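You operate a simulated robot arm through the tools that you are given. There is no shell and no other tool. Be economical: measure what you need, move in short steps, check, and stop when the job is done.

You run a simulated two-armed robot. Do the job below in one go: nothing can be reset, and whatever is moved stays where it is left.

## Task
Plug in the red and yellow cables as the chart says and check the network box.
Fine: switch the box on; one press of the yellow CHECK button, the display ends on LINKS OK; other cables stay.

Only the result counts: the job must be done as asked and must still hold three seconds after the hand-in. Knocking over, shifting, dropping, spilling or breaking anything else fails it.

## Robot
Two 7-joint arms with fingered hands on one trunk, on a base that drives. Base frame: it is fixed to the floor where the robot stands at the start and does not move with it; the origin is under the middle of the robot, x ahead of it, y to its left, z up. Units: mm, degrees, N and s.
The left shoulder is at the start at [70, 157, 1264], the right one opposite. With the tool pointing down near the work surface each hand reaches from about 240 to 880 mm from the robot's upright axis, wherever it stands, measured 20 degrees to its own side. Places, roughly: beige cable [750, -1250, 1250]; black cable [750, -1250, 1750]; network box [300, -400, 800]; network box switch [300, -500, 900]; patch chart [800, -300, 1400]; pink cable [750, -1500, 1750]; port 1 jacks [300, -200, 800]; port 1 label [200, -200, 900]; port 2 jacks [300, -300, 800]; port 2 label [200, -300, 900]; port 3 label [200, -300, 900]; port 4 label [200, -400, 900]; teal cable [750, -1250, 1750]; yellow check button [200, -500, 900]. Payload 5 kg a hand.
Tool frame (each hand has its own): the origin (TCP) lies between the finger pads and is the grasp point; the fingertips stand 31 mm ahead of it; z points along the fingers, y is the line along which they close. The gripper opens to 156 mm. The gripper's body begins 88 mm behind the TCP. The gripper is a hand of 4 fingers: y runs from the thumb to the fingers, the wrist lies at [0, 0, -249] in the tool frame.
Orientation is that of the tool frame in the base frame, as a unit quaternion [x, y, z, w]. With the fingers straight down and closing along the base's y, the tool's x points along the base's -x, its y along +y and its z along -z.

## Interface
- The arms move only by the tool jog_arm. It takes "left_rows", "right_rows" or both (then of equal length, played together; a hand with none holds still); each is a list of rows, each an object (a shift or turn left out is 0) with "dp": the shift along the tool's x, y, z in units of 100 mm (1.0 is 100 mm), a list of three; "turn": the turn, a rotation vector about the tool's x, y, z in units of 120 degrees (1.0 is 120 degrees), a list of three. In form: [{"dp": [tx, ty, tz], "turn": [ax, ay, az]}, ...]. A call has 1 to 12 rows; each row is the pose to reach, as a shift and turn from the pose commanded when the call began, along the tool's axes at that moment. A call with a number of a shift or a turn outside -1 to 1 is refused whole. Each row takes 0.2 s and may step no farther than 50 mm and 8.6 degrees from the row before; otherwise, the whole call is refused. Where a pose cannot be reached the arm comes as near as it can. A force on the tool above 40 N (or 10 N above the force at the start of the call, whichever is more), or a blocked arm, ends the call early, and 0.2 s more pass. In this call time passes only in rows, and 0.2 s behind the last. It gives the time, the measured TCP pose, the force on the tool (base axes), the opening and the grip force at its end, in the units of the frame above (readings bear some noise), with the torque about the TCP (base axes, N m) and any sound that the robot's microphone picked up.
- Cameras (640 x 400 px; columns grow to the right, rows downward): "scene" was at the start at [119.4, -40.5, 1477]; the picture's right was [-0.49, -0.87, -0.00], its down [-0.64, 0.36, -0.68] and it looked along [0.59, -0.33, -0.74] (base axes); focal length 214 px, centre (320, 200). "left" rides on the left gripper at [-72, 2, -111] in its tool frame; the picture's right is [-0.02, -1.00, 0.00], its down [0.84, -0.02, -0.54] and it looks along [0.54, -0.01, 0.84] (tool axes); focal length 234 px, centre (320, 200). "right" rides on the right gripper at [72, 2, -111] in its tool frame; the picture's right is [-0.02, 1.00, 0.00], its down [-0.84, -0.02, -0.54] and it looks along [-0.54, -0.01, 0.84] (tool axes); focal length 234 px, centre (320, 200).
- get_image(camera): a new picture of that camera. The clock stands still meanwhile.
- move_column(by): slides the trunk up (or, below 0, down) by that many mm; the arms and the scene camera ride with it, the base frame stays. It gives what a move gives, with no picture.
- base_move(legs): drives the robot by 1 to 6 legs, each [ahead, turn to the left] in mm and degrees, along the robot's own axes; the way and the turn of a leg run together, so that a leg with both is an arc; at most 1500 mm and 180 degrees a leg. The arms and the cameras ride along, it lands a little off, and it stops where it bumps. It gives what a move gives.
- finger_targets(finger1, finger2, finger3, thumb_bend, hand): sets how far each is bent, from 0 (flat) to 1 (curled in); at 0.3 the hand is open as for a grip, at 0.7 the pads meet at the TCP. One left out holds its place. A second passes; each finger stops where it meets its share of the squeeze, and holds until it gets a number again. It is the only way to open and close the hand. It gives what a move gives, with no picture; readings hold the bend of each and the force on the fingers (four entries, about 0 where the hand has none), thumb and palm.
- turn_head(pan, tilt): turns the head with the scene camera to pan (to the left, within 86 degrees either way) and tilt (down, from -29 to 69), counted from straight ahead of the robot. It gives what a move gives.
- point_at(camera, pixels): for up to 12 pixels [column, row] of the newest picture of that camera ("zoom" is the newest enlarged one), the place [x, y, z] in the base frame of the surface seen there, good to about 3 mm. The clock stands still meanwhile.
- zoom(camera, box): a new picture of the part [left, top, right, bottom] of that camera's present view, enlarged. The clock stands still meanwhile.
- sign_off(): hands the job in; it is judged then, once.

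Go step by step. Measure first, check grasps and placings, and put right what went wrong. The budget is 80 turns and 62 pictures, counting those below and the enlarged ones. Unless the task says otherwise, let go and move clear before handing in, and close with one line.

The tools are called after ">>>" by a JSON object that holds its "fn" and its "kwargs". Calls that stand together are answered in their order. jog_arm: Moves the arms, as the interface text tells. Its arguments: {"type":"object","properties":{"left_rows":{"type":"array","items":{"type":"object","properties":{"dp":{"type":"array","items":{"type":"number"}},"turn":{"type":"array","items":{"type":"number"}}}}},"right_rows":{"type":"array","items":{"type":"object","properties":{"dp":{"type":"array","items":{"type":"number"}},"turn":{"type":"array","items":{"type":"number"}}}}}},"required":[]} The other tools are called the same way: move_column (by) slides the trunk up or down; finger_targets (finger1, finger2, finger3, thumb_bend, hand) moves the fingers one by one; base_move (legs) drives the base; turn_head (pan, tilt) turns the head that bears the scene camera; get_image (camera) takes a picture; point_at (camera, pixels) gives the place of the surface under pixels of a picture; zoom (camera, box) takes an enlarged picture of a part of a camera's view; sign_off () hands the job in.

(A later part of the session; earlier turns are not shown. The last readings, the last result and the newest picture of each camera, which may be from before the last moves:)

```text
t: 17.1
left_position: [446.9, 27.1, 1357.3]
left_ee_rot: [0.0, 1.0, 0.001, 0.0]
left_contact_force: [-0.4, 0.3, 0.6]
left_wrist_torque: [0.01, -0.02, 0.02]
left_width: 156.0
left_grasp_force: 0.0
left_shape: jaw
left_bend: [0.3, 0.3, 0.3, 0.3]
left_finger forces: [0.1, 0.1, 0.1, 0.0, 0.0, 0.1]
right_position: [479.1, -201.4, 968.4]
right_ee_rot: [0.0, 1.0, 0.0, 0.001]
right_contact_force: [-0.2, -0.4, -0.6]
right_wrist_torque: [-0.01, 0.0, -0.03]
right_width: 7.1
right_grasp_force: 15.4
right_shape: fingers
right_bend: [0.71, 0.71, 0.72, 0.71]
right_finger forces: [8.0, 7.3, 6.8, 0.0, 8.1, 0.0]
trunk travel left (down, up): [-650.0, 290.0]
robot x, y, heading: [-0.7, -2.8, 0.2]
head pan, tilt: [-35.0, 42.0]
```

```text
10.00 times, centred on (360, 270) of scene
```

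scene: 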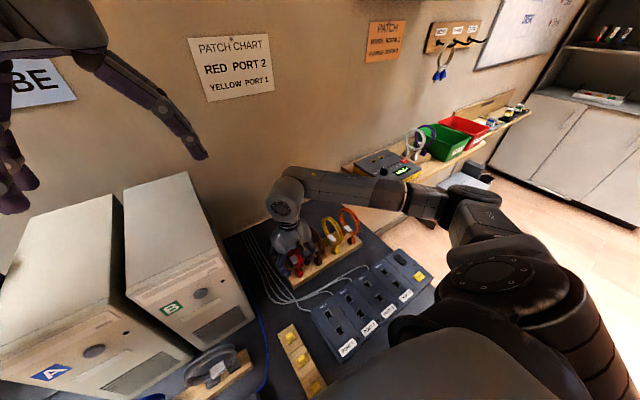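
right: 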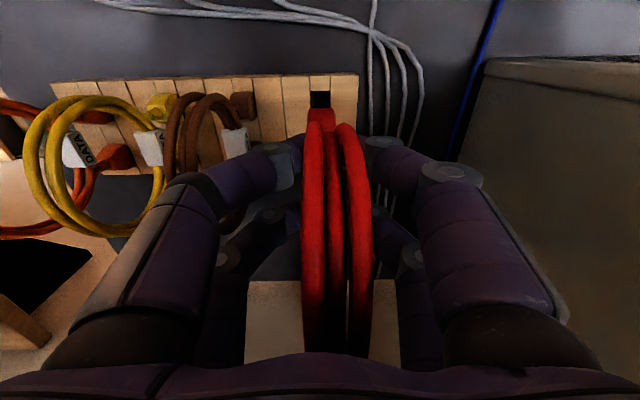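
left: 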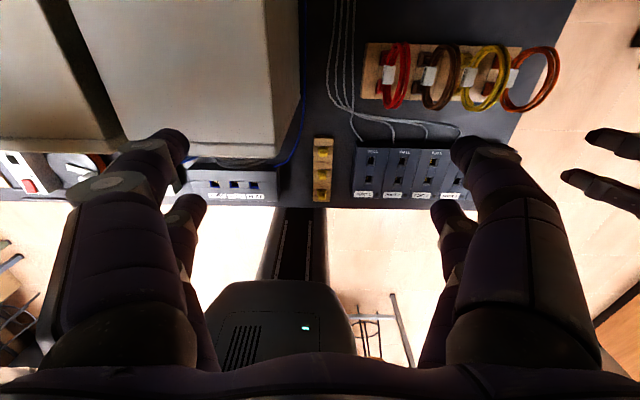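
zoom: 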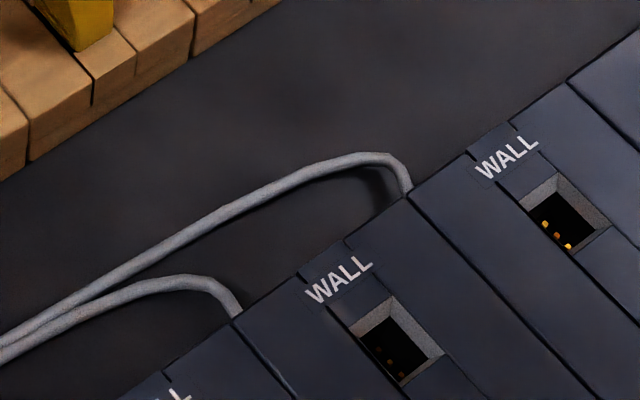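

PORT 2 centres at about (294.6, -276) and (244.2, -276), and PORT 1 at y≈-202. Next, the rack holes and the held plug.

>>> {"fn": "zoom", "kwargs": {"camera": "scene", "box": [262, 222, 326, 286]}}

>>> {"fn": "zoom", "kwargs": {"camera": "right", "box": [270, 70, 380, 140]}}

```text
6.25 times, centred on (294, 254) of scene
```

zoom: 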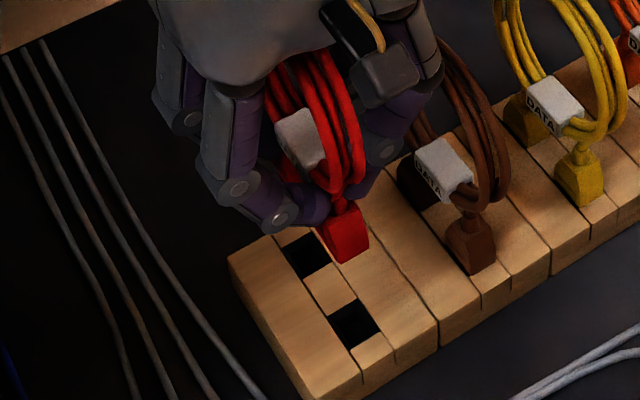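

```text
5.71 times, centred on (325, 105) of right
```

zoom: 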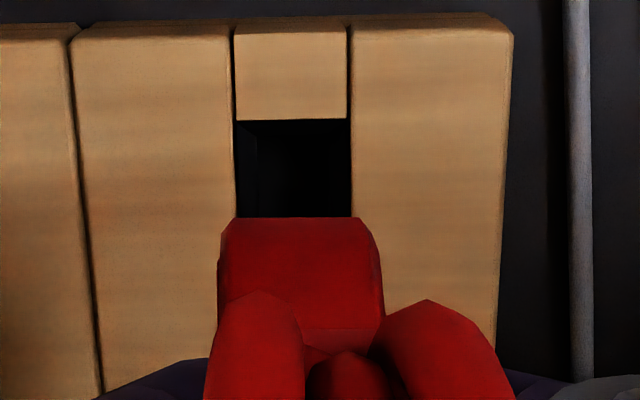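

The plug hangs just above its hole in the right zoom. I'll measure the hole edges and plug edges there.

>>> {"fn": "point_at", "kwargs": {"camera": "zoom", "pixels": [[240, 112], [346, 112], [229, 150], [357, 150], [229, 200], [357, 200], [245, 222], [355, 222], [226, 285], [376, 285], [300, 222], [300, 285]]}}

```text
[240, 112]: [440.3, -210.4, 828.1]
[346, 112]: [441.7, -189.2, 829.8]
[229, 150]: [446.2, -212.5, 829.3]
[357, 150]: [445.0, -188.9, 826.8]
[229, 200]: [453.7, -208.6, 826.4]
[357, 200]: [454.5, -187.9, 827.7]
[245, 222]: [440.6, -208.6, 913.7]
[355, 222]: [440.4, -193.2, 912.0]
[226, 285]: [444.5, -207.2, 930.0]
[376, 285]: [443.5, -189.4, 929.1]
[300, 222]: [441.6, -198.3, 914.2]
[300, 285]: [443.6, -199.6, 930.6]
```

The plug is centred within about 1 mm under the TCP, and the boot bottom sits about 57 mm below it. I'll raise 30 mm, carry it toward the robot and over to PORT 2, staying above everything.

>>> {"fn": "jog_arm", "kwargs": {"right_rows": [{"dp": [0, 0, -0.3]}, {"dp": [0.3, 0, -0.4]}, {"dp": [0.65, 0, -0.4]}, {"dp": [1.0, 0, -0.4]}]}}

>>> {"fn": "jog_arm", "kwargs": {"right_rows": [{"dp": [0.35, -0.1, 0]}, {"dp": [0.7, -0.35, 0]}, {"dp": [1.0, -0.65, 0]}, {"dp": [1.0, -0.75, 0]}]}}

>>> {"fn": "jog_arm", "kwargs": {"right_rows": [{"dp": [0.085, 0, 0.2]}, {"dp": [0.085, 0, 0.4]}, {"dp": [0.085, 0, 0.6]}]}}

>>> {"fn": "get_image", "kwargs": {"camera": "right"}}

```text
t: 18.1
left_position: [443.4, 27.1, 1356.6]
left_ee_rot: [0.0, 1.0, 0.0, 0.0]
left_contact_force: [-1.3, -0.2, 0.4]
left_wrist_torque: [0.0, -0.04, 0.0]
left_width: 155.8
left_grasp_force: 0.0
left_shape: jaw
left_bend: [0.3, 0.3, 0.3, 0.3]
left_finger forces: [0.0, 0.1, 0.0, 0.0, 0.0, 0.1]
right_position: [377.3, -200.2, 1009.3]
right_ee_rot: [0.0, 1.0, 0.0, 0.002]
right_contact_force: [0.1, 0.6, -0.4]
right_wrist_torque: [0.0, 0.0, 0.03]
right_width: 6.9
right_grasp_force: 15.1
right_shape: fingers
right_bend: [0.71, 0.71, 0.72, 0.71]
right_finger forces: [7.9, 7.3, 6.8, 0.1, 8.1, 0.0]
trunk travel left (down, up): [-650.0, 290.0]
robot x, y, heading: [-1.0, 2.6, -0.0]
head pan, tilt: [-35.0, 42.0]
```

```text
t: 19.3
left_position: [446.1, 26.1, 1356.5]
left_ee_rot: [0.0, 1.0, -0.002, 0.0]
left_contact_force: [0.5, 0.5, 0.3]
left_wrist_torque: [-0.01, 0.01, -0.02]
left_width: 156.1
left_grasp_force: 0.0
left_shape: jaw
left_bend: [0.3, 0.3, 0.3, 0.3]
left_finger forces: [0.0, 0.1, 0.2, 0.0, 0.0, 0.0]
right_position: [297.2, -284.0, 987.2]
right_ee_rot: [0.0, 0.999, 0.001, -0.041]
right_contact_force: [0.4, -0.5, -1.4]
right_wrist_torque: [-0.01, 0.0, 0.01]
right_width: 6.9
right_grasp_force: 15.2
right_shape: fingers
right_bend: [0.71, 0.71, 0.72, 0.71]
right_finger forces: [8.0, 7.3, 6.7, 0.0, 8.0, 0.0]
right hand out of reach, approached as far as the arm can: row 2, 3, 4
trunk travel left (down, up): [-650.0, 290.0]
robot x, y, heading: [-0.2, 0.8, -0.1]
head pan, tilt: [-35.0, 42.0]
stopped in row 4 (right hand): the arm was blocked; the commanded pose is now the measured one
```

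```text
t: 20.1
left_position: [446.4, 24.3, 1357.4]
left_ee_rot: [-0.001, 1.0, 0.001, -0.002]
left_contact_force: [0.3, -0.5, 0.3]
left_wrist_torque: [0.04, 0.02, -0.01]
left_width: 155.9
left_grasp_force: 0.0
left_shape: jaw
left_bend: [0.3, 0.3, 0.3, 0.3]
left_finger forces: [0.0, 0.0, 0.0, 0.0, 0.1, 0.0]
right_position: [284.1, -285.5, 925.5]
right_ee_rot: [0.001, 0.999, 0.002, -0.041]
right_contact_force: [0.2, -0.9, -0.3]
right_wrist_torque: [0.04, 0.01, 0.0]
right_width: 6.8
right_grasp_force: 14.5
right_shape: fingers
right_bend: [0.71, 0.71, 0.72, 0.71]
right_finger forces: [7.8, 7.3, 6.8, 0.0, 7.9, 0.0]
right hand out of reach, approached as far as the arm can: row 1, 2
trunk travel left (down, up): [-650.0, 290.0]
robot x, y, heading: [0.6, 0.8, 0.1]
head pan, tilt: [-35.0, 42.0]
```

```text
27 pictures are left
```

right: 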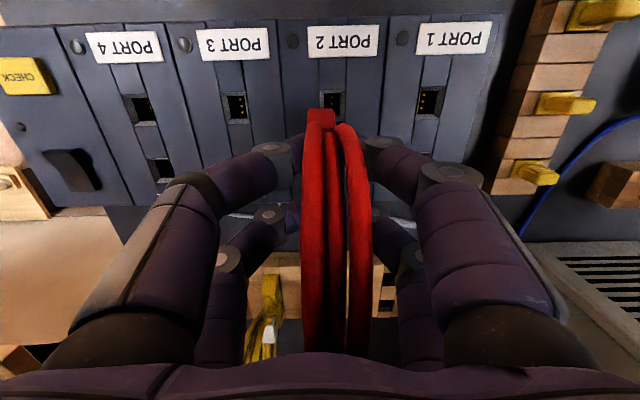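

The arm hit its inner reach limit (row reports out of reach, tool tilted 4.7°). I'll raise the hand, move it forward, level it, and then back the base up 150 mm.

>>> {"fn": "jog_arm", "kwargs": {"right_rows": [{"dp": [0, 0, -0.4]}, {"dp": [-0.3, 0, -0.7], "turn": [0, -0.0392, 0]}, {"dp": [-0.65, 0, -0.7], "turn": [0, -0.0392, 0]}, {"dp": [-1.0, 0.0, -0.7], "turn": [0, -0.0392, 0]}]}}

>>> {"fn": "base_move", "kwargs": {"legs": [[-150, 0]]}}

>>> {"fn": "get_image", "kwargs": {"camera": "scene"}}

```text
t: 21.1
left_position: [447.9, 23.4, 1357.2]
left_ee_rot: [0.0, 1.0, 0.001, -0.001]
left_contact_force: [1.6, -0.8, 0.4]
left_wrist_torque: [0.05, 0.02, 0.02]
left_width: 155.8
left_grasp_force: 0.2
left_shape: jaw
left_bend: [0.3, 0.3, 0.3, 0.3]
left_finger forces: [0.0, 0.0, 0.0, 0.1, 0.1, 0.0]
right_position: [390.3, -285.4, 988.6]
right_ee_rot: [0.001, 1.0, 0.0, -0.001]
right_contact_force: [1.0, -0.7, -0.9]
right_wrist_torque: [0.04, 0.01, -0.01]
right_width: 6.9
right_grasp_force: 15.9
right_shape: fingers
right_bend: [0.71, 0.72, 0.73, 0.72]
right_finger forces: [8.1, 7.6, 7.9, 0.1, 8.2, 0.1]
right hand out of reach, approached as far as the arm can: row 1
trunk travel left (down, up): [-650.0, 290.0]
robot x, y, heading: [1.3, 1.7, 0.1]
head pan, tilt: [-35.0, 42.0]
```

```text
t: 22.4
left_position: [298.4, 25.2, 1356.9]
left_ee_rot: [0.001, 1.0, -0.001, -0.001]
left_contact_force: [-0.1, 0.2, 0.1]
left_wrist_torque: [-0.03, 0.03, 0.01]
left_width: 156.1
left_grasp_force: 0.1
left_shape: jaw
left_bend: [0.3, 0.3, 0.3, 0.3]
left_finger forces: [0.0, 0.0, 0.1, 0.2, 0.1, 0.1]
right_position: [240.7, -283.6, 988.1]
right_ee_rot: [0.0, 1.0, 0.001, -0.002]
right_contact_force: [0.7, -0.1, -0.6]
right_wrist_torque: [0.02, 0.01, -0.04]
right_width: 6.8
right_grasp_force: 15.5
right_shape: fingers
right_bend: [0.71, 0.72, 0.73, 0.72]
right_finger forces: [8.1, 7.5, 7.9, 0.1, 8.1, 0.0]
trunk travel left (down, up): [-650.0, 290.0]
robot x, y, heading: [-147.3, 1.4, -0.3]
head pan, tilt: [-35.0, 42.0]
```

```text
26 pictures are left
```

scene: 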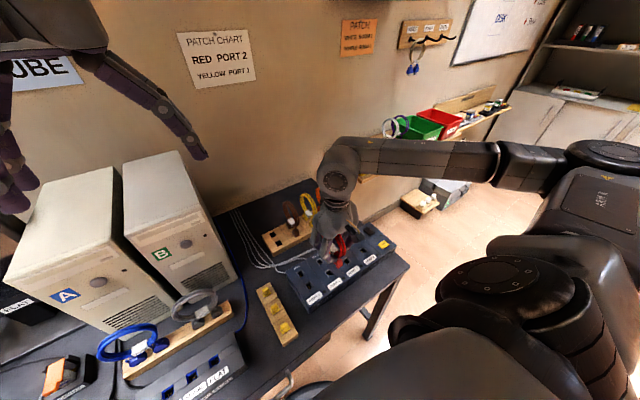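

The base backed up cleanly and the hand is level at (240.7, -283.6, 988). I'll move above PORT 2 at z≈930 and check alignment.

>>> {"fn": "jog_arm", "kwargs": {"right_rows": [{"dp": [-0.298, 0.076, 0]}, {"dp": [-0.298, 0.076, 0.3]}, {"dp": [-0.298, 0.076, 0.57]}]}}

>>> {"fn": "zoom", "kwargs": {"camera": "right", "box": [260, 30, 400, 130]}}

>>> {"fn": "zoom", "kwargs": {"camera": "scene", "box": [280, 200, 410, 310]}}

```text
t: 23.2
left_position: [296.1, 25.0, 1357.7]
left_ee_rot: [0.0, 1.0, 0.001, 0.0]
left_contact_force: [-0.6, 0.5, 0.5]
left_wrist_torque: [-0.02, -0.04, -0.03]
left_width: 156.0
left_grasp_force: 0.1
left_shape: jaw
left_bend: [0.3, 0.3, 0.3, 0.3]
left_finger forces: [0.1, 0.1, 0.1, 0.1, 0.1, 0.0]
right_position: [268.0, -276.7, 932.5]
right_ee_rot: [0.001, 1.0, 0.0, -0.001]
right_contact_force: [0.2, 0.2, -0.1]
right_wrist_torque: [0.01, 0.01, -0.01]
right_width: 7.0
right_grasp_force: 15.4
right_shape: fingers
right_bend: [0.71, 0.72, 0.73, 0.72]
right_finger forces: [8.1, 7.5, 7.6, 0.0, 8.1, 0.0]
trunk travel left (down, up): [-650.0, 290.0]
robot x, y, heading: [-147.3, -1.1, -0.1]
head pan, tilt: [-35.0, 42.0]
```

```text
4.00 times, centred on (330, 80) of right
```

zoom: 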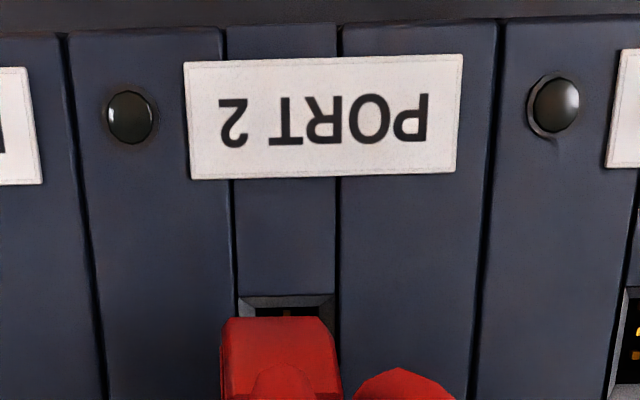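

```text
3.64 times, centred on (345, 255) of scene
```

zoom: 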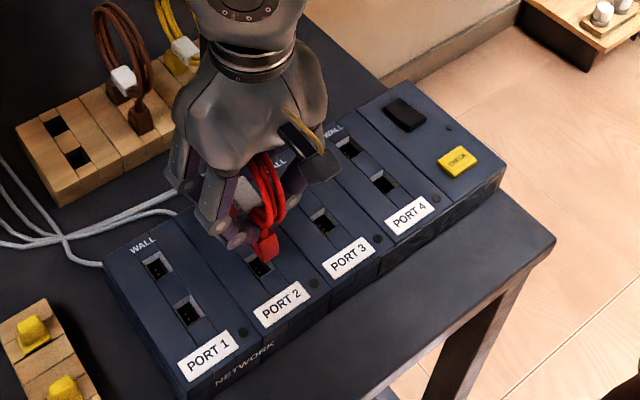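

The front plug sits over the lower PORT 2 jack (right zoom: jack frame ≈ 286, plug ≈ 280). I'll take precise points for the last millimetres.

>>> {"fn": "zoom", "kwargs": {"camera": "right", "box": [290, 80, 360, 130]}}

>>> {"fn": "point_at", "kwargs": {"camera": "right", "pixels": [[312, 104], [331, 104], [321, 103], [308, 101], [335, 101], [310, 113], [319, 113], [328, 113], [307, 122], [333, 122], [306, 90], [334, 90]]}}

```text
8.00 times, centred on (325, 105) of right
```

zoom: 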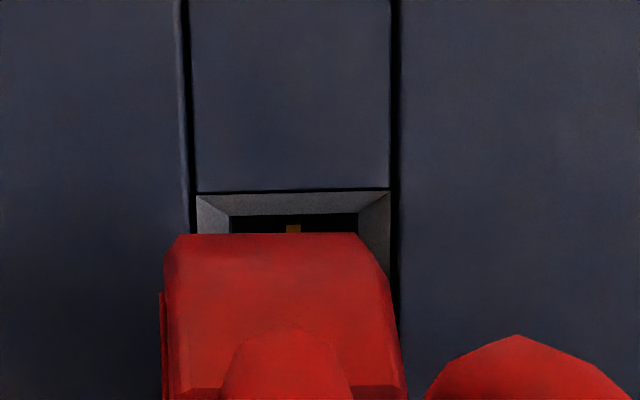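

```text
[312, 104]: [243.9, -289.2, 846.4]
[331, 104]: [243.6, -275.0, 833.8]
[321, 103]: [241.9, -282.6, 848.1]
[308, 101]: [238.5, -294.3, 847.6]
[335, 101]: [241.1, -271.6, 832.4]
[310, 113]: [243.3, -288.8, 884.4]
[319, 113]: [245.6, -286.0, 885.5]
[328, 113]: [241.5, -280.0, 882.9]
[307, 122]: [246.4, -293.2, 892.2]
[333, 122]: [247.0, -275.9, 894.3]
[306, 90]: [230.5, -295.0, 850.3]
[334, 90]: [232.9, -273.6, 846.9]
```

Those points came from an older frame. I'll measure on this fresh zoom instead.

>>> {"fn": "point_at", "kwargs": {"camera": "zoom", "pixels": [[200, 188], [386, 187], [232, 225], [354, 222], [293, 183], [185, 242], [352, 242], [268, 242], [172, 370], [393, 370], [285, 300], [268, 270]]}}

```text
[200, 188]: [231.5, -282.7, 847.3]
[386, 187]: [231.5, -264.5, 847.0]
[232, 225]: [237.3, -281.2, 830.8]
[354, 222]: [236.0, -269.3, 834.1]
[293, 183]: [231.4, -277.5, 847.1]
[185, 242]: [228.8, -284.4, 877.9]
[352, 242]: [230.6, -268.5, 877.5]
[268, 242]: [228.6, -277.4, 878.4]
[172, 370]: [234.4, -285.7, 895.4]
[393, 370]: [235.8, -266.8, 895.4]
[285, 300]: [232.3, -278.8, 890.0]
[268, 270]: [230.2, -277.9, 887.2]
```

The plug bottom centre is at y≈-276.7 and the jack opening at -275.2; in x the plug needs about +3.5 mm. I'll correct and descend gently.

>>> {"fn": "jog_arm", "kwargs": {"right_rows": [{"dp": [-0.035, 0.015, 0]}, {"dp": [-0.035, 0.015, 0.1]}, {"dp": [-0.035, 0.015, 0.2]}]}}

>>> {"fn": "zoom", "kwargs": {"camera": "right", "box": [290, 80, 360, 130]}}

>>> {"fn": "point_at", "kwargs": {"camera": "zoom", "pixels": [[200, 150], [386, 150], [293, 160], [200, 200], [300, 200], [185, 242], [352, 242], [268, 242], [172, 370], [393, 370], [285, 300], [250, 220]]}}

```text
t: 24.0
left_position: [295.5, 25.6, 1357.0]
left_ee_rot: [-0.001, 1.0, 0.0, 0.0]
left_contact_force: [-0.5, 0.3, -0.1]
left_wrist_torque: [-0.03, 0.02, 0.0]
left_width: 156.0
left_grasp_force: 0.2
left_shape: jaw
left_bend: [0.3, 0.3, 0.3, 0.3]
left_finger forces: [0.0, 0.0, 0.0, 0.1, 0.0, 0.0]
right_position: [272.5, -273.5, 912.2]
right_ee_rot: [0.001, 1.0, 0.001, 0.0]
right_contact_force: [-5.5, 0.1, 1.0]
right_wrist_torque: [0.0, 0.31, 0.05]
right_width: 6.7
right_grasp_force: 17.1
right_shape: fingers
right_bend: [0.71, 0.72, 0.73, 0.72]
right_finger forces: [8.7, 8.0, 7.5, 0.0, 9.2, 0.1]
trunk travel left (down, up): [-650.0, 290.0]
robot x, y, heading: [-147.6, 2.2, -0.1]
head pan, tilt: [-35.0, 42.0]
```

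```text
8.00 times, centred on (325, 105) of right
```

zoom: 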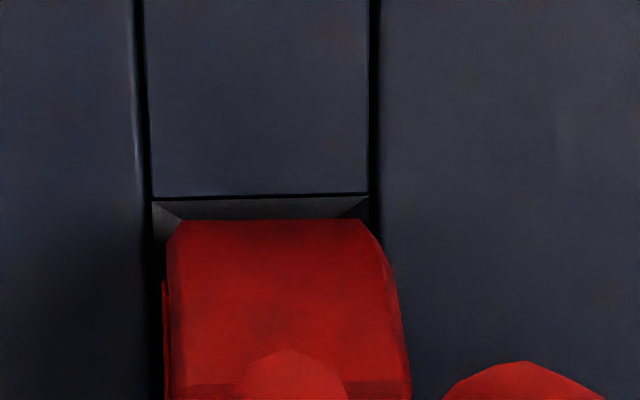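

```text
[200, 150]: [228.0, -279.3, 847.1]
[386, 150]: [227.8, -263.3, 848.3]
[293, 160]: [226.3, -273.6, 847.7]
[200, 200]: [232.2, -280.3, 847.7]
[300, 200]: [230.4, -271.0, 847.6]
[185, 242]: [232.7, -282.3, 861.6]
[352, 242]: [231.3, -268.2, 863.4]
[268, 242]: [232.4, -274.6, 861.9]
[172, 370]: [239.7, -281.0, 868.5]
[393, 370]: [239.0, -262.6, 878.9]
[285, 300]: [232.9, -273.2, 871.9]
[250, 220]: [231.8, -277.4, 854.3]
```

Side force of -5.5 N in x shows the plugs are touching the jack from too far +x. I'll ease back 2 mm and read the force again.

>>> {"fn": "jog_arm", "kwargs": {"right_rows": [{"dp": [0.02, 0, 0]}]}}

```text
t: 24.4
left_position: [296.8, 24.8, 1355.9]
left_ee_rot: [0.0, 1.0, 0.0, -0.001]
left_contact_force: [-0.5, -0.6, 1.2]
left_wrist_torque: [0.04, 0.02, 0.0]
left_width: 156.0
left_grasp_force: 0.1
left_shape: jaw
left_bend: [0.3, 0.3, 0.3, 0.3]
left_finger forces: [0.1, 0.0, 0.0, 0.0, 0.0, 0.0]
right_position: [271.2, -273.6, 911.0]
right_ee_rot: [0.0, 1.0, 0.001, 0.0]
right_contact_force: [-1.7, 0.8, 0.5]
right_wrist_torque: [0.03, 0.06, 0.04]
right_width: 6.5
right_grasp_force: 16.7
right_shape: fingers
right_bend: [0.71, 0.72, 0.73, 0.72]
right_finger forces: [8.6, 7.9, 8.0, 0.0, 8.9, 0.0]
trunk travel left (down, up): [-650.0, 290.0]
robot x, y, heading: [-148.0, 0.4, 0.1]
head pan, tilt: [-35.0, 42.0]
```

Side force dropped to -1.7 N. I'll back off 0.7 mm more and push down in small steps.

>>> {"fn": "jog_arm", "kwargs": {"right_rows": [{"dp": [0.007, 0, 0]}, {"dp": [0.007, 0, 0.04]}, {"dp": [0.007, 0, 0.08]}, {"dp": [0.007, 0, 0.12]}]}}

```text
t: 25.5
left_position: [293.8, 25.4, 1358.2]
left_ee_rot: [0.001, 1.0, 0.0, 0.0]
left_contact_force: [0.3, -0.3, 0.1]
left_wrist_torque: [0.04, 0.04, -0.03]
left_width: 155.9
left_grasp_force: 0.1
left_shape: jaw
left_bend: [0.3, 0.3, 0.3, 0.3]
left_finger forces: [0.0, 0.0, 0.1, 0.0, 0.1, 0.0]
right_position: [269.7, -275.4, 905.5]
right_ee_rot: [0.001, 1.0, 0.0, 0.004]
right_contact_force: [-11.0, -2.6, 28.2]
right_wrist_torque: [0.09, 0.6, 0.0]
right_width: 6.3
right_grasp_force: 30.1
right_shape: fingers
right_bend: [0.72, 0.73, 0.74, 0.73]
right_finger forces: [16.8, 9.2, 16.1, 0.0, 17.4, 0.0]
trunk travel left (down, up): [-650.0, 290.0]
robot x, y, heading: [-151.1, -2.1, -0.2]
head pan, tilt: [-35.0, 42.0]
stopped in row 4 (right hand): the force on the tool passed its limit at 42 N (the readings are from after the stop); the commanded pose is now the measured one
```

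It stopped at 42 N at z≈905 with -11 N in x, so it's landing on an edge, still too far +x. I'll relieve the force and look.

>>> {"fn": "jog_arm", "kwargs": {"right_rows": [{"dp": [0, 0, -0.08]}]}}

>>> {"fn": "zoom", "kwargs": {"camera": "right", "box": [280, 70, 380, 150]}}

>>> {"fn": "zoom", "kwargs": {"camera": "scene", "box": [310, 215, 390, 285]}}

```text
t: 25.9
left_position: [298.5, 25.3, 1355.9]
left_ee_rot: [0.0, 1.0, -0.001, 0.0]
left_contact_force: [0.1, -0.5, 0.1]
left_wrist_torque: [-0.01, 0.06, -0.03]
left_width: 155.7
left_grasp_force: 0.1
left_shape: jaw
left_bend: [0.3, 0.3, 0.3, 0.3]
left_finger forces: [0.0, 0.0, 0.0, 0.0, 0.0, 0.0]
right_position: [271.2, -276.4, 908.5]
right_ee_rot: [0.001, 1.0, 0.001, 0.001]
right_contact_force: [-5.6, 1.2, -3.4]
right_wrist_torque: [0.05, 0.39, 0.04]
right_width: 6.3
right_grasp_force: 14.8
right_shape: fingers
right_bend: [0.71, 0.72, 0.73, 0.73]
right_finger forces: [8.4, 6.9, 5.8, 0.0, 7.9, 0.0]
trunk travel left (down, up): [-650.0, 290.0]
robot x, y, heading: [-150.2, -1.3, 0.2]
head pan, tilt: [-35.0, 42.0]
```

```text
5.00 times, centred on (330, 110) of right
```

zoom: 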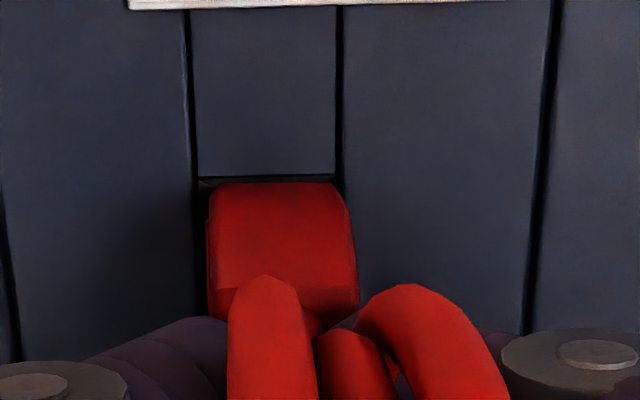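

```text
5.71 times, centred on (350, 250) of scene
```

zoom: 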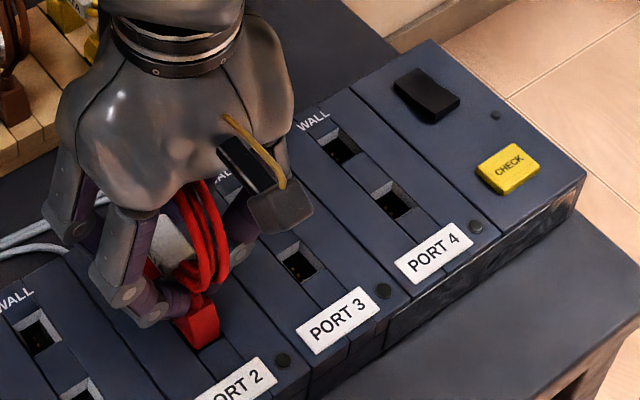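

The plug is partly inside the frame, and the reaction (-x, slightly -y) says to keep easing that way. I'll shift 1.5 mm toward -x and press down again.

>>> {"fn": "jog_arm", "kwargs": {"right_rows": [{"dp": [0.015, 0, 0]}, {"dp": [0.02, 0, 0]}]}}

>>> {"fn": "jog_arm", "kwargs": {"right_rows": [{"dp": [0, 0, 0.03]}, {"dp": [0, 0, 0.06]}, {"dp": [0, 0, 0.09]}, {"dp": [0, 0, 0.12]}]}}

```text
t: 26.5
left_position: [297.8, 26.5, 1356.9]
left_ee_rot: [-0.001, 1.0, 0.0, 0.0]
left_contact_force: [0.6, 0.3, -0.6]
left_wrist_torque: [-0.02, 0.0, -0.02]
left_width: 156.0
left_grasp_force: 0.0
left_shape: jaw
left_bend: [0.3, 0.3, 0.3, 0.3]
left_finger forces: [0.0, 0.0, 0.0, 0.1, 0.0, 0.1]
right_position: [270.5, -275.7, 909.9]
right_ee_rot: [0.0, 1.0, -0.001, 0.002]
right_contact_force: [-0.9, 1.5, -0.5]
right_wrist_torque: [0.07, 0.04, 0.03]
right_width: 6.6
right_grasp_force: 14.3
right_shape: fingers
right_bend: [0.71, 0.72, 0.73, 0.72]
right_finger forces: [7.7, 8.0, 6.5, 0.1, 7.9, 0.0]
trunk travel left (down, up): [-650.0, 290.0]
robot x, y, heading: [-150.9, 1.8, 0.1]
head pan, tilt: [-35.0, 42.0]
```

```text
t: 27.5
left_position: [294.6, 25.8, 1358.3]
left_ee_rot: [0.001, 1.0, 0.0, 0.0]
left_contact_force: [0.2, 0.4, 0.1]
left_wrist_torque: [0.02, 0.02, 0.01]
left_width: 155.9
left_grasp_force: 0.0
left_shape: jaw
left_bend: [0.3, 0.3, 0.3, 0.3]
left_finger forces: [0.0, 0.1, 0.0, 0.1, 0.1, 0.0]
right_position: [269.7, -275.2, 906.2]
right_ee_rot: [0.002, 1.0, 0.0, 0.006]
right_contact_force: [-8.7, -2.8, 26.4]
right_wrist_torque: [0.12, 0.59, 0.05]
right_width: 6.2
right_grasp_force: 29.2
right_shape: fingers
right_bend: [0.72, 0.73, 0.74, 0.73]
right_finger forces: [18.6, 8.4, 13.1, 0.1, 17.8, 0.0]
trunk travel left (down, up): [-650.0, 290.0]
robot x, y, heading: [-151.6, -2.2, -0.0]
head pan, tilt: [-35.0, 42.0]
stopped in row 4 (right hand): the force on the tool passed its limit at 45 N (the readings are from after the stop); the commanded pose is now the measured one
```

It stops at the same z≈905.5 under 45 N. In the rack the TCP sat 59 mm above the surface (889 over 830) and here it's 55 to 58 mm above, so the plugs look fully seated. I'll relieve the push slightly, open, and inspect.

>>> {"fn": "jog_arm", "kwargs": {"right_rows": [{"dp": [0.01, 0, -0.02]}]}}

>>> {"fn": "finger_targets", "kwargs": {"hand": "right", "finger1": 0.58, "finger2": 0.58, "finger3": 0.58, "thumb_bend": 0.58}}

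>>> {"fn": "zoom", "kwargs": {"camera": "right", "box": [240, 60, 400, 180]}}

>>> {"fn": "point_at", "kwargs": {"camera": "zoom", "pixels": [[300, 170], [300, 185], [270, 180], [330, 180], [300, 220], [280, 300], [340, 300], [310, 390], [300, 100], [360, 390], [290, 390], [330, 390]]}}

```text
t: 27.9
left_position: [296.6, 26.0, 1357.7]
left_ee_rot: [0.001, 1.0, 0.0, 0.001]
left_contact_force: [0.6, 0.2, -0.3]
left_wrist_torque: [0.01, -0.01, 0.01]
left_width: 155.9
left_grasp_force: 0.0
left_shape: jaw
left_bend: [0.3, 0.3, 0.3, 0.3]
left_finger forces: [0.0, 0.0, 0.0, 0.0, 0.0, 0.0]
right_position: [271.9, -274.6, 904.7]
right_ee_rot: [0.001, 1.0, 0.0, 0.005]
right_contact_force: [-5.3, -0.7, 17.0]
right_wrist_torque: [0.16, 0.37, 0.04]
right_width: 6.3
right_grasp_force: 25.1
right_shape: fingers
right_bend: [0.72, 0.73, 0.74, 0.73]
right_finger forces: [16.1, 8.4, 11.0, 0.0, 14.7, 0.0]
trunk travel left (down, up): [-650.0, 290.0]
robot x, y, heading: [-152.3, -0.1, -0.0]
head pan, tilt: [-35.0, 42.0]
```

```text
t: 28.9
left_position: [297.3, 24.9, 1356.3]
left_ee_rot: [0.001, 1.0, 0.0, -0.001]
left_contact_force: [0.1, 0.1, 0.7]
left_wrist_torque: [-0.08, -0.03, 0.0]
left_width: 155.9
left_grasp_force: 0.0
left_shape: jaw
left_bend: [0.3, 0.3, 0.3, 0.3]
left_finger forces: [0.0, 0.0, 0.0, 0.0, 0.0, 0.1]
right_position: [271.0, -276.7, 905.7]
right_ee_rot: [0.002, 1.0, 0.0, 0.004]
right_contact_force: [0.4, -0.4, 0.1]
right_wrist_torque: [0.0, -0.02, -0.05]
right_width: 52.6
right_grasp_force: 0.0
right_shape: fingers
right_bend: [0.57, 0.57, 0.57, 0.57]
right_finger forces: [0.1, 0.0, 0.0, 0.0, 0.0, 0.1]
trunk travel left (down, up): [-650.0, 290.0]
robot x, y, heading: [-150.0, -1.4, -0.1]
head pan, tilt: [-35.0, 42.0]
```

```text
3.33 times, centred on (320, 120) of right
```

zoom: 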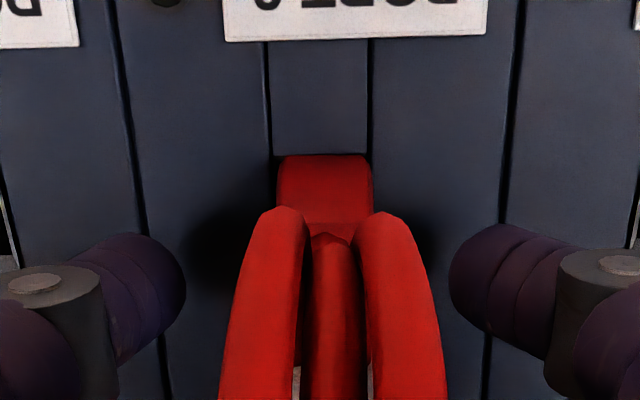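

```text
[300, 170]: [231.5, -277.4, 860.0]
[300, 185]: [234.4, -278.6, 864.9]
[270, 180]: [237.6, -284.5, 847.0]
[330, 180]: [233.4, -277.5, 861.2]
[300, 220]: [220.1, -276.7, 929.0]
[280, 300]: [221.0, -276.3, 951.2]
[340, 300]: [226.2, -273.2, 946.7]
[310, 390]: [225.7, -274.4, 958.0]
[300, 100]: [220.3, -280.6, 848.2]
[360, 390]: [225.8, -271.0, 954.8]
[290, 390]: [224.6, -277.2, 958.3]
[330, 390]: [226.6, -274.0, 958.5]
```

Red stands upright on its own in PORT 2, with the plug flush in the frame. I'll retreat straight up, then move over the yellow cable.

>>> {"fn": "jog_arm", "kwargs": {"right_rows": [{"dp": [0, 0, -0.3]}, {"dp": [0, 0, -0.65]}, {"dp": [0, 0, -1.0]}]}}

>>> {"fn": "jog_arm", "kwargs": {"right_rows": [{"dp": [0, 0, -0.4]}, {"dp": [-0.3, -0.2, -0.55]}, {"dp": [-0.65, -0.5, -0.55]}, {"dp": [-1.0, -0.8, -0.55]}]}}

>>> {"fn": "jog_arm", "kwargs": {"right_rows": [{"dp": [-0.4, 0, 0]}, {"dp": [-0.8, 0, 0]}, {"dp": [-1.0, 0, 0]}]}}

>>> {"fn": "get_image", "kwargs": {"camera": "right"}}

>>> {"fn": "get_image", "kwargs": {"camera": "scene"}}

```text
t: 29.7
left_position: [296.0, 25.5, 1356.9]
left_ee_rot: [0.001, 1.0, 0.0, 0.0]
left_contact_force: [-0.7, 0.9, -0.6]
left_wrist_torque: [-0.01, 0.02, 0.0]
left_width: 155.9
left_grasp_force: 0.0
left_shape: jaw
left_bend: [0.3, 0.3, 0.3, 0.3]
left_finger forces: [0.0, 0.0, 0.0, 0.1, 0.1, 0.0]
right_position: [271.6, -278.8, 1005.2]
right_ee_rot: [0.002, 1.0, 0.0, 0.005]
right_contact_force: [0.3, -0.1, -0.2]
right_wrist_torque: [0.01, -0.04, 0.02]
right_width: 52.7
right_grasp_force: 0.0
right_shape: fingers
right_bend: [0.57, 0.57, 0.57, 0.57]
right_finger forces: [0.0, 0.0, 0.1, 0.0, 0.0, 0.0]
trunk travel left (down, up): [-650.0, 290.0]
robot x, y, heading: [-151.3, -0.7, -0.1]
head pan, tilt: [-35.0, 42.0]
```

```text
t: 30.7
left_position: [297.9, 23.9, 1356.3]
left_ee_rot: [0.001, 1.0, -0.001, -0.001]
left_contact_force: [-0.8, -0.2, 0.3]
left_wrist_torque: [0.02, -0.01, 0.02]
left_width: 155.9
left_grasp_force: 0.1
left_shape: jaw
left_bend: [0.3, 0.3, 0.3, 0.3]
left_finger forces: [0.0, 0.0, 0.1, 0.1, 0.1, 0.0]
right_position: [369.4, -356.2, 1059.7]
right_ee_rot: [0.002, 1.0, 0.0, 0.004]
right_contact_force: [0.3, 0.7, -0.3]
right_wrist_torque: [0.04, 0.01, 0.01]
right_width: 52.7
right_grasp_force: 0.1
right_shape: fingers
right_bend: [0.57, 0.57, 0.57, 0.57]
right_finger forces: [0.0, 0.0, 0.0, 0.0, 0.0, 0.1]
trunk travel left (down, up): [-650.0, 290.0]
robot x, y, heading: [-153.1, 2.6, 0.1]
head pan, tilt: [-35.0, 42.0]
```

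```text
t: 31.5
left_position: [296.9, 24.7, 1356.4]
left_ee_rot: [0.0, 1.0, 0.0, 0.0]
left_contact_force: [0.4, -0.8, 0.6]
left_wrist_torque: [0.0, -0.03, 0.01]
left_width: 156.1
left_grasp_force: 0.2
left_shape: jaw
left_bend: [0.3, 0.3, 0.3, 0.3]
left_finger forces: [0.0, 0.0, 0.0, 0.1, 0.0, 0.0]
right_position: [469.4, -357.2, 1060.9]
right_ee_rot: [0.001, 1.0, 0.0, 0.004]
right_contact_force: [-0.2, -0.2, 0.8]
right_wrist_torque: [-0.03, 0.03, 0.0]
right_width: 52.4
right_grasp_force: 0.1
right_shape: fingers
right_bend: [0.57, 0.57, 0.57, 0.57]
right_finger forces: [0.0, 0.1, 0.0, 0.0, 0.0, 0.0]
trunk travel left (down, up): [-650.0, 290.0]
robot x, y, heading: [-151.0, -1.2, -0.0]
head pan, tilt: [-35.0, 42.0]
```

```text
18 pictures are left
```

right: 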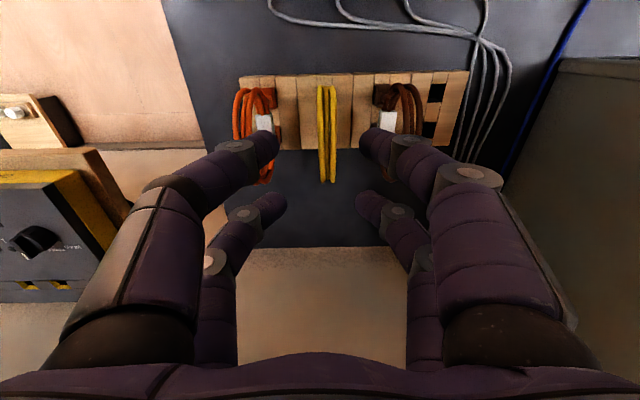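

```text
17 pictures are left
```

scene: 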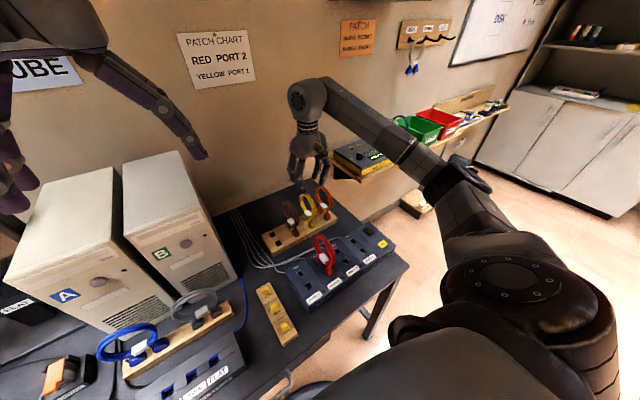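

Red stands in PORT 2. Next I'll measure the yellow coil and rack holes in the right view.

>>> {"fn": "point_at", "kwargs": {"camera": "right", "pixels": [[320, 110], [333, 110], [320, 140], [334, 140], [326, 90], [327, 150], [319, 125], [335, 125], [436, 82], [428, 139], [240, 100], [300, 100]]}}

>>> {"fn": "zoom", "kwargs": {"camera": "scene", "box": [275, 225, 385, 315]}}

>>> {"fn": "point_at", "kwargs": {"camera": "zoom", "pixels": [[130, 300], [300, 230], [300, 245], [290, 180], [310, 70], [330, 130], [120, 270], [150, 330], [180, 380], [160, 260], [280, 260], [320, 260]]}}

```text
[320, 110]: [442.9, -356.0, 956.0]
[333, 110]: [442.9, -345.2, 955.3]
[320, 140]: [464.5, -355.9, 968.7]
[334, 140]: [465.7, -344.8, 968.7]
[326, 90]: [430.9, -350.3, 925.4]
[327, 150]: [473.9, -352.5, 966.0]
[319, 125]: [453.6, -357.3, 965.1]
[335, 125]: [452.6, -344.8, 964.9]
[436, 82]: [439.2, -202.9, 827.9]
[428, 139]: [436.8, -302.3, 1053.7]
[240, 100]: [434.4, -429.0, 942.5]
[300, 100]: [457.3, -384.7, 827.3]
```

```text
4.44 times, centred on (330, 270) of scene
```

zoom: 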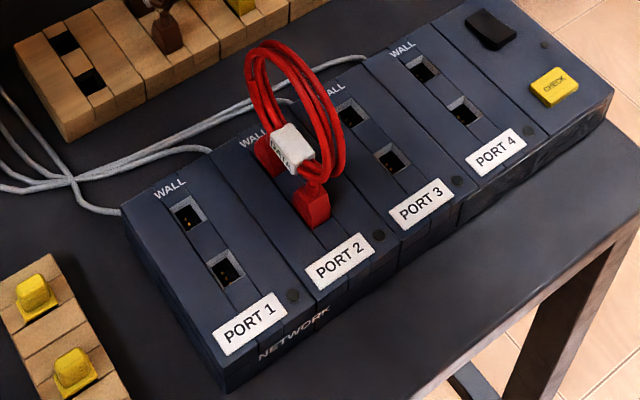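

```text
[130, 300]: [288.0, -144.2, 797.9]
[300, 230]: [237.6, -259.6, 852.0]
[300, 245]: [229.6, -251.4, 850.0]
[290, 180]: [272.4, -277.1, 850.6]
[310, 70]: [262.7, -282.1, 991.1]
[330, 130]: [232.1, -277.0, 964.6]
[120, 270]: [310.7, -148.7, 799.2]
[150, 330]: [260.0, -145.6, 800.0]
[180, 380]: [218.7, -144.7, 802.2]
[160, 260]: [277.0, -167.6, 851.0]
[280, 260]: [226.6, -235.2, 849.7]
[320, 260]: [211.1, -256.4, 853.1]
```

The red ring top is at z≈991, which is 22 mm above its rack height and equals the surface difference, so it's seated like in the rack. Yellow is centred at y≈-350.8, so I'll correct and descend.

>>> {"fn": "jog_arm", "kwargs": {"right_rows": [{"dp": [-0.095, 0.065, 0.0], "turn": [0, 0.0038, 0]}, {"dp": [-0.095, 0.065, 0.4], "turn": [0, 0.0038, 0]}, {"dp": [-0.095, 0.065, 0.75], "turn": [0, 0.0038, 0]}]}}

>>> {"fn": "get_image", "kwargs": {"camera": "right"}}

>>> {"fn": "point_at", "kwargs": {"camera": "right", "pixels": [[305, 120], [315, 120], [325, 120], [335, 120], [320, 160], [310, 160], [330, 160], [320, 100], [320, 90], [320, 200]]}}

```text
t: 32.3
left_position: [297.5, 24.7, 1357.8]
left_ee_rot: [0.001, 1.0, -0.001, 0.001]
left_contact_force: [-0.3, 1.2, 0.1]
left_wrist_torque: [-0.02, 0.0, -0.01]
left_width: 156.0
left_grasp_force: 0.1
left_shape: jaw
left_bend: [0.3, 0.3, 0.3, 0.3]
left_finger forces: [0.0, 0.1, 0.1, 0.0, 0.0, 0.0]
right_position: [478.6, -350.4, 986.8]
right_ee_rot: [0.002, 1.0, 0.0, 0.001]
right_contact_force: [-0.9, -1.4, 0.3]
right_wrist_torque: [-0.02, 0.01, -0.01]
right_width: 52.5
right_grasp_force: 0.0
right_shape: fingers
right_bend: [0.57, 0.57, 0.57, 0.57]
right_finger forces: [0.0, 0.0, 0.0, 0.1, 0.1, 0.0]
trunk travel left (down, up): [-650.0, 290.0]
robot x, y, heading: [-152.6, -1.3, -0.2]
head pan, tilt: [-35.0, 42.0]
```

```text
15 pictures are left
```

right: 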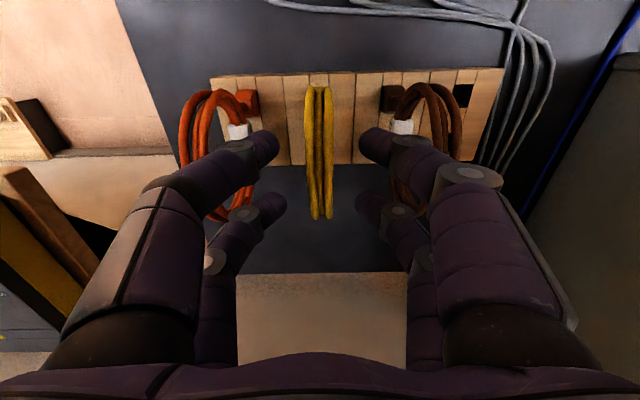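

```text
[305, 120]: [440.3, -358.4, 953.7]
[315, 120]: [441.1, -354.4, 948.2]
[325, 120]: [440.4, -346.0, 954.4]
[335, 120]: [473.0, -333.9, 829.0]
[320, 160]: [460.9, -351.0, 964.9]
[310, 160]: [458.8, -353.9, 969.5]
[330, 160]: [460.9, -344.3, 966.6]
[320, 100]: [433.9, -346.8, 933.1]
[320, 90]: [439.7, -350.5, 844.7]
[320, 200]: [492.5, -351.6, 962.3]
```

Yellow is centred between the fingers. I'll descend to z≈890 and close with equal moderate targets.

>>> {"fn": "jog_arm", "kwargs": {"right_rows": [{"dp": [0, 0, 0.3]}, {"dp": [0, 0, 0.6]}, {"dp": [0, 0, 0.85]}, {"dp": [0, 0, 0.97]}]}}

>>> {"fn": "finger_targets", "kwargs": {"hand": "right", "finger1": 0.75, "finger2": 0.75, "finger3": 0.75, "thumb_bend": 0.75}}

>>> {"fn": "get_image", "kwargs": {"camera": "right"}}

>>> {"fn": "point_at", "kwargs": {"camera": "right", "pixels": [[311, 115], [331, 115], [320, 120], [308, 230], [330, 230], [345, 230], [360, 230], [290, 230], [300, 180], [320, 180], [340, 180], [280, 230]]}}

```text
t: 33.3
left_position: [297.7, 25.5, 1356.2]
left_ee_rot: [0.0, 1.0, 0.0, 0.0]
left_contact_force: [1.3, -0.6, -0.4]
left_wrist_torque: [0.01, 0.01, 0.03]
left_width: 156.1
left_grasp_force: 0.1
left_shape: jaw
left_bend: [0.3, 0.3, 0.3, 0.3]
left_finger forces: [0.0, 0.0, 0.0, 0.1, 0.0, 0.0]
right_position: [480.2, -350.0, 889.3]
right_ee_rot: [0.002, 1.0, 0.001, 0.001]
right_contact_force: [-0.4, 0.4, 0.3]
right_wrist_torque: [-0.01, -0.01, 0.05]
right_width: 52.5
right_grasp_force: 0.1
right_shape: fingers
right_bend: [0.57, 0.57, 0.57, 0.57]
right_finger forces: [0.0, 0.1, 0.0, 0.0, 0.0, 0.0]
trunk travel left (down, up): [-650.0, 290.0]
robot x, y, heading: [-151.6, -2.7, -0.2]
head pan, tilt: [-35.0, 42.0]
```

```text
t: 34.3
left_position: [296.2, 26.3, 1357.3]
left_ee_rot: [0.001, 1.0, 0.0, 0.0]
left_contact_force: [0.0, 0.3, -0.1]
left_wrist_torque: [0.0, 0.01, 0.01]
left_width: 155.8
left_grasp_force: 0.0
left_shape: jaw
left_bend: [0.3, 0.3, 0.3, 0.3]
left_finger forces: [0.0, 0.0, 0.0, 0.0, 0.0, 0.0]
right_position: [479.8, -351.2, 889.8]
right_ee_rot: [0.002, 1.0, 0.0, 0.001]
right_contact_force: [-0.4, -0.3, -0.1]
right_wrist_torque: [0.0, 0.0, -0.01]
right_width: 6.4
right_grasp_force: 15.0
right_shape: fingers
right_bend: [0.71, 0.71, 0.72, 0.71]
right_finger forces: [7.7, 7.3, 6.9, 0.1, 7.7, 0.0]
trunk travel left (down, up): [-650.0, 290.0]
robot x, y, heading: [-147.8, 0.4, -0.1]
head pan, tilt: [-35.0, 42.0]
```

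```text
14 pictures are left
```

right: 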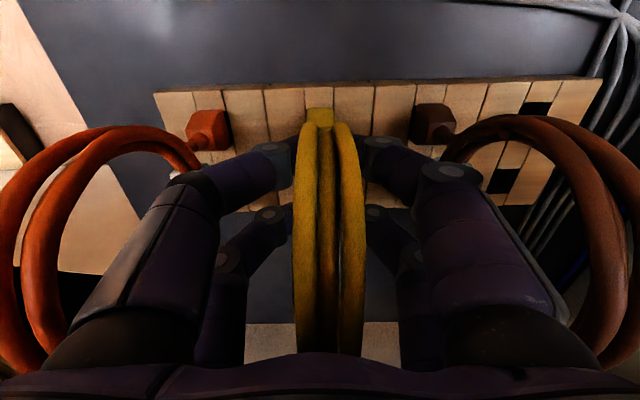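

```text
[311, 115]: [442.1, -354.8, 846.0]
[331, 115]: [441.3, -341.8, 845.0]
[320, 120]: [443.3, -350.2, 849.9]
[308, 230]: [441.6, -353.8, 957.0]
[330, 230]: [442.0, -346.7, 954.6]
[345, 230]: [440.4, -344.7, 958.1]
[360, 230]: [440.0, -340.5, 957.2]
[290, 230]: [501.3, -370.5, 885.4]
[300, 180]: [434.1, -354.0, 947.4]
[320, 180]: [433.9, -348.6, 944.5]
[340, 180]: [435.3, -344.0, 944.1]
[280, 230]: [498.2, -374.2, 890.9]
```

Yellow is gripped upright at 15 N. I'll lift 170 mm so the plugs clear the ring tops, then carry it over toward PORT 1.

>>> {"fn": "jog_arm", "kwargs": {"right_rows": [{"dp": [0, 0, -0.1]}, {"dp": [0, 0, -0.3]}, {"dp": [0, 0, -0.6]}, {"dp": [0, 0, -0.95]}]}}

>>> {"fn": "jog_arm", "kwargs": {"right_rows": [{"dp": [0, 0, -0.4]}, {"dp": [0, 0, -0.8]}, {"dp": [0, 0.35, -0.8]}, {"dp": [0, 0.7, -0.8]}, {"dp": [0, 1.0, -0.8]}]}}

>>> {"fn": "jog_arm", "kwargs": {"right_rows": [{"dp": [0.2, 0.3, 0]}, {"dp": [0.6, 0.5, 0]}, {"dp": [1.0, 0.5, 0]}]}}

>>> {"fn": "jog_arm", "kwargs": {"right_rows": [{"dp": [0.4, 0, 0]}, {"dp": [0.8, 0, 0]}, {"dp": [1.0, 0, 0]}]}}

```text
t: 35.3
left_position: [296.2, 25.9, 1357.3]
left_ee_rot: [0.001, 1.0, 0.0, 0.0]
left_contact_force: [-1.0, -0.4, -0.6]
left_wrist_torque: [0.0, 0.01, 0.02]
left_width: 155.8
left_grasp_force: 0.0
left_shape: jaw
left_bend: [0.3, 0.3, 0.3, 0.3]
left_finger forces: [0.0, 0.1, 0.1, 0.0, 0.1, 0.1]
right_position: [478.5, -349.9, 984.7]
right_ee_rot: [0.002, 1.0, 0.0, 0.001]
right_contact_force: [-0.3, 0.3, -0.8]
right_wrist_torque: [0.02, 0.03, 0.0]
right_width: 6.7
right_grasp_force: 15.0
right_shape: fingers
right_bend: [0.71, 0.71, 0.72, 0.71]
right_finger forces: [7.8, 7.3, 6.9, 0.0, 7.8, 0.0]
trunk travel left (down, up): [-650.0, 290.0]
robot x, y, heading: [-148.2, 3.4, -0.2]
head pan, tilt: [-35.0, 42.0]
```

```text
t: 36.5
left_position: [296.4, 26.2, 1357.5]
left_ee_rot: [0.001, 1.0, 0.0, 0.0]
left_contact_force: [-0.2, -0.2, 0.2]
left_wrist_torque: [-0.02, 0.0, -0.05]
left_width: 155.6
left_grasp_force: 0.1
left_shape: jaw
left_bend: [0.3, 0.3, 0.3, 0.3]
left_finger forces: [0.0, 0.1, 0.0, 0.0, 0.0, 0.0]
right_position: [479.2, -248.5, 1065.3]
right_ee_rot: [0.002, 1.0, 0.0, 0.001]
right_contact_force: [-0.2, 1.0, -1.6]
right_wrist_torque: [-0.02, 0.02, -0.02]
right_width: 6.7
right_grasp_force: 14.8
right_shape: fingers
right_bend: [0.71, 0.71, 0.72, 0.71]
right_finger forces: [7.8, 7.4, 6.8, 0.0, 7.8, 0.1]
trunk travel left (down, up): [-650.0, 290.0]
robot x, y, heading: [-146.3, -4.5, -0.2]
head pan, tilt: [-35.0, 42.0]
```

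```text
t: 37.3
left_position: [295.5, 23.8, 1358.1]
left_ee_rot: [0.001, 1.0, 0.001, -0.001]
left_contact_force: [-0.5, 0.1, 0.5]
left_wrist_torque: [-0.01, 0.02, -0.05]
left_width: 156.0
left_grasp_force: 0.1
left_shape: jaw
left_bend: [0.3, 0.3, 0.3, 0.3]
left_finger forces: [0.0, 0.1, 0.0, 0.0, 0.0, 0.1]
right_position: [380.9, -203.6, 1065.8]
right_ee_rot: [0.003, 1.0, 0.001, 0.001]
right_contact_force: [0.4, -0.6, -1.1]
right_wrist_torque: [0.02, -0.03, 0.02]
right_width: 6.7
right_grasp_force: 15.0
right_shape: fingers
right_bend: [0.71, 0.71, 0.72, 0.71]
right_finger forces: [7.9, 7.4, 7.0, 0.0, 7.9, 0.1]
trunk travel left (down, up): [-650.0, 290.0]
robot x, y, heading: [-149.6, -0.2, -0.3]
head pan, tilt: [-35.0, 42.0]
```

```text
t: 38.1
left_position: [296.3, 25.4, 1356.4]
left_ee_rot: [0.001, 1.0, 0.0, -0.001]
left_contact_force: [0.9, 0.1, -0.3]
left_wrist_torque: [-0.01, 0.03, 0.05]
left_width: 156.1
left_grasp_force: 0.1
left_shape: jaw
left_bend: [0.3, 0.3, 0.3, 0.3]
left_finger forces: [0.1, 0.0, 0.0, 0.0, 0.0, 0.0]
right_position: [281.8, -198.8, 1065.3]
right_ee_rot: [0.001, 1.0, 0.0, 0.0]
right_contact_force: [-0.7, 0.1, 0.0]
right_wrist_torque: [0.01, 0.01, 0.01]
right_width: 6.7
right_grasp_force: 14.7
right_shape: fingers
right_bend: [0.71, 0.71, 0.72, 0.71]
right_finger forces: [7.9, 7.2, 7.0, 0.1, 7.8, 0.1]
trunk travel left (down, up): [-650.0, 290.0]
robot x, y, heading: [-150.4, -1.4, -0.0]
head pan, tilt: [-35.0, 42.0]
```

No contact on the way. I'll move above PORT 1 and down to z≈925, then check alignment.

>>> {"fn": "jog_arm", "kwargs": {"right_rows": [{"dp": [0.105, 0, 0.3]}, {"dp": [0.105, 0, 0.6]}, {"dp": [0.105, 0, 0.95]}]}}

>>> {"fn": "jog_arm", "kwargs": {"right_rows": [{"dp": [0, 0, 0.25]}, {"dp": [0, 0, 0.45]}]}}

>>> {"fn": "zoom", "kwargs": {"camera": "right", "box": [270, 70, 370, 140]}}

```text
t: 38.9
left_position: [296.4, 25.8, 1357.7]
left_ee_rot: [0.001, 1.0, 0.0, 0.0]
left_contact_force: [0.1, -0.1, -0.2]
left_wrist_torque: [0.03, -0.04, 0.02]
left_width: 156.1
left_grasp_force: 0.1
left_shape: jaw
left_bend: [0.3, 0.3, 0.3, 0.3]
left_finger forces: [0.0, 0.0, 0.1, 0.1, 0.0, 0.0]
right_position: [271.3, -198.0, 969.6]
right_ee_rot: [0.001, 1.0, 0.001, 0.001]
right_contact_force: [0.2, 0.0, -0.2]
right_wrist_torque: [-0.04, -0.01, -0.03]
right_width: 6.5
right_grasp_force: 15.9
right_shape: fingers
right_bend: [0.71, 0.71, 0.72, 0.72]
right_finger forces: [8.1, 7.6, 7.5, 0.0, 7.9, 0.0]
trunk travel left (down, up): [-650.0, 290.0]
robot x, y, heading: [-150.7, -3.8, 0.0]
head pan, tilt: [-35.0, 42.0]
```

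```text
t: 39.5
left_position: [297.6, 25.1, 1356.6]
left_ee_rot: [0.001, 1.0, 0.0, 0.0]
left_contact_force: [0.1, -0.5, -0.6]
left_wrist_torque: [0.0, -0.02, 0.0]
left_width: 155.9
left_grasp_force: 0.0
left_shape: jaw
left_bend: [0.3, 0.3, 0.3, 0.3]
left_finger forces: [0.0, 0.0, 0.0, 0.0, 0.0, 0.0]
right_position: [272.5, -199.2, 923.8]
right_ee_rot: [0.001, 1.0, 0.0, 0.0]
right_contact_force: [-0.1, -0.1, -0.7]
right_wrist_torque: [0.01, 0.01, 0.0]
right_width: 6.8
right_grasp_force: 15.5
right_shape: fingers
right_bend: [0.71, 0.71, 0.72, 0.72]
right_finger forces: [8.1, 7.5, 7.7, 0.1, 7.8, 0.0]
trunk travel left (down, up): [-650.0, 290.0]
robot x, y, heading: [-152.2, -2.0, 0.1]
head pan, tilt: [-35.0, 42.0]
```

```text
5.71 times, centred on (320, 105) of right
```

zoom: 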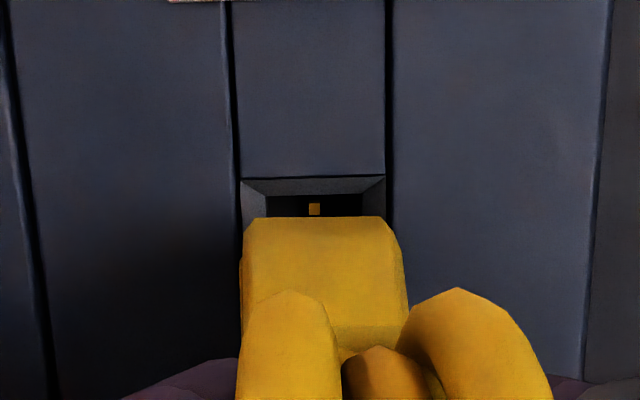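

The jack frame is centred at column ≈313.5 and the plug at ≈320, so about 1 mm of -y shift is needed. I'll check with points.

>>> {"fn": "point_at", "kwargs": {"camera": "zoom", "pixels": [[245, 170], [382, 170], [313, 172], [262, 222], [380, 222], [320, 222], [320, 250], [260, 185], [370, 185], [244, 290], [400, 290]]}}

```text
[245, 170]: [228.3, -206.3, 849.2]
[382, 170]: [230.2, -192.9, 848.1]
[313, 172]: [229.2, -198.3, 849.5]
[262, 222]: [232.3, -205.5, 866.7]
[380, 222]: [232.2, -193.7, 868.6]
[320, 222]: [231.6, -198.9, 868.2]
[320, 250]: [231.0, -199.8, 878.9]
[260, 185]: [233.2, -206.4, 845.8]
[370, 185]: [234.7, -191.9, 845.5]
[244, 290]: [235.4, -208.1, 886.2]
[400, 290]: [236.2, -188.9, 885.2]
```

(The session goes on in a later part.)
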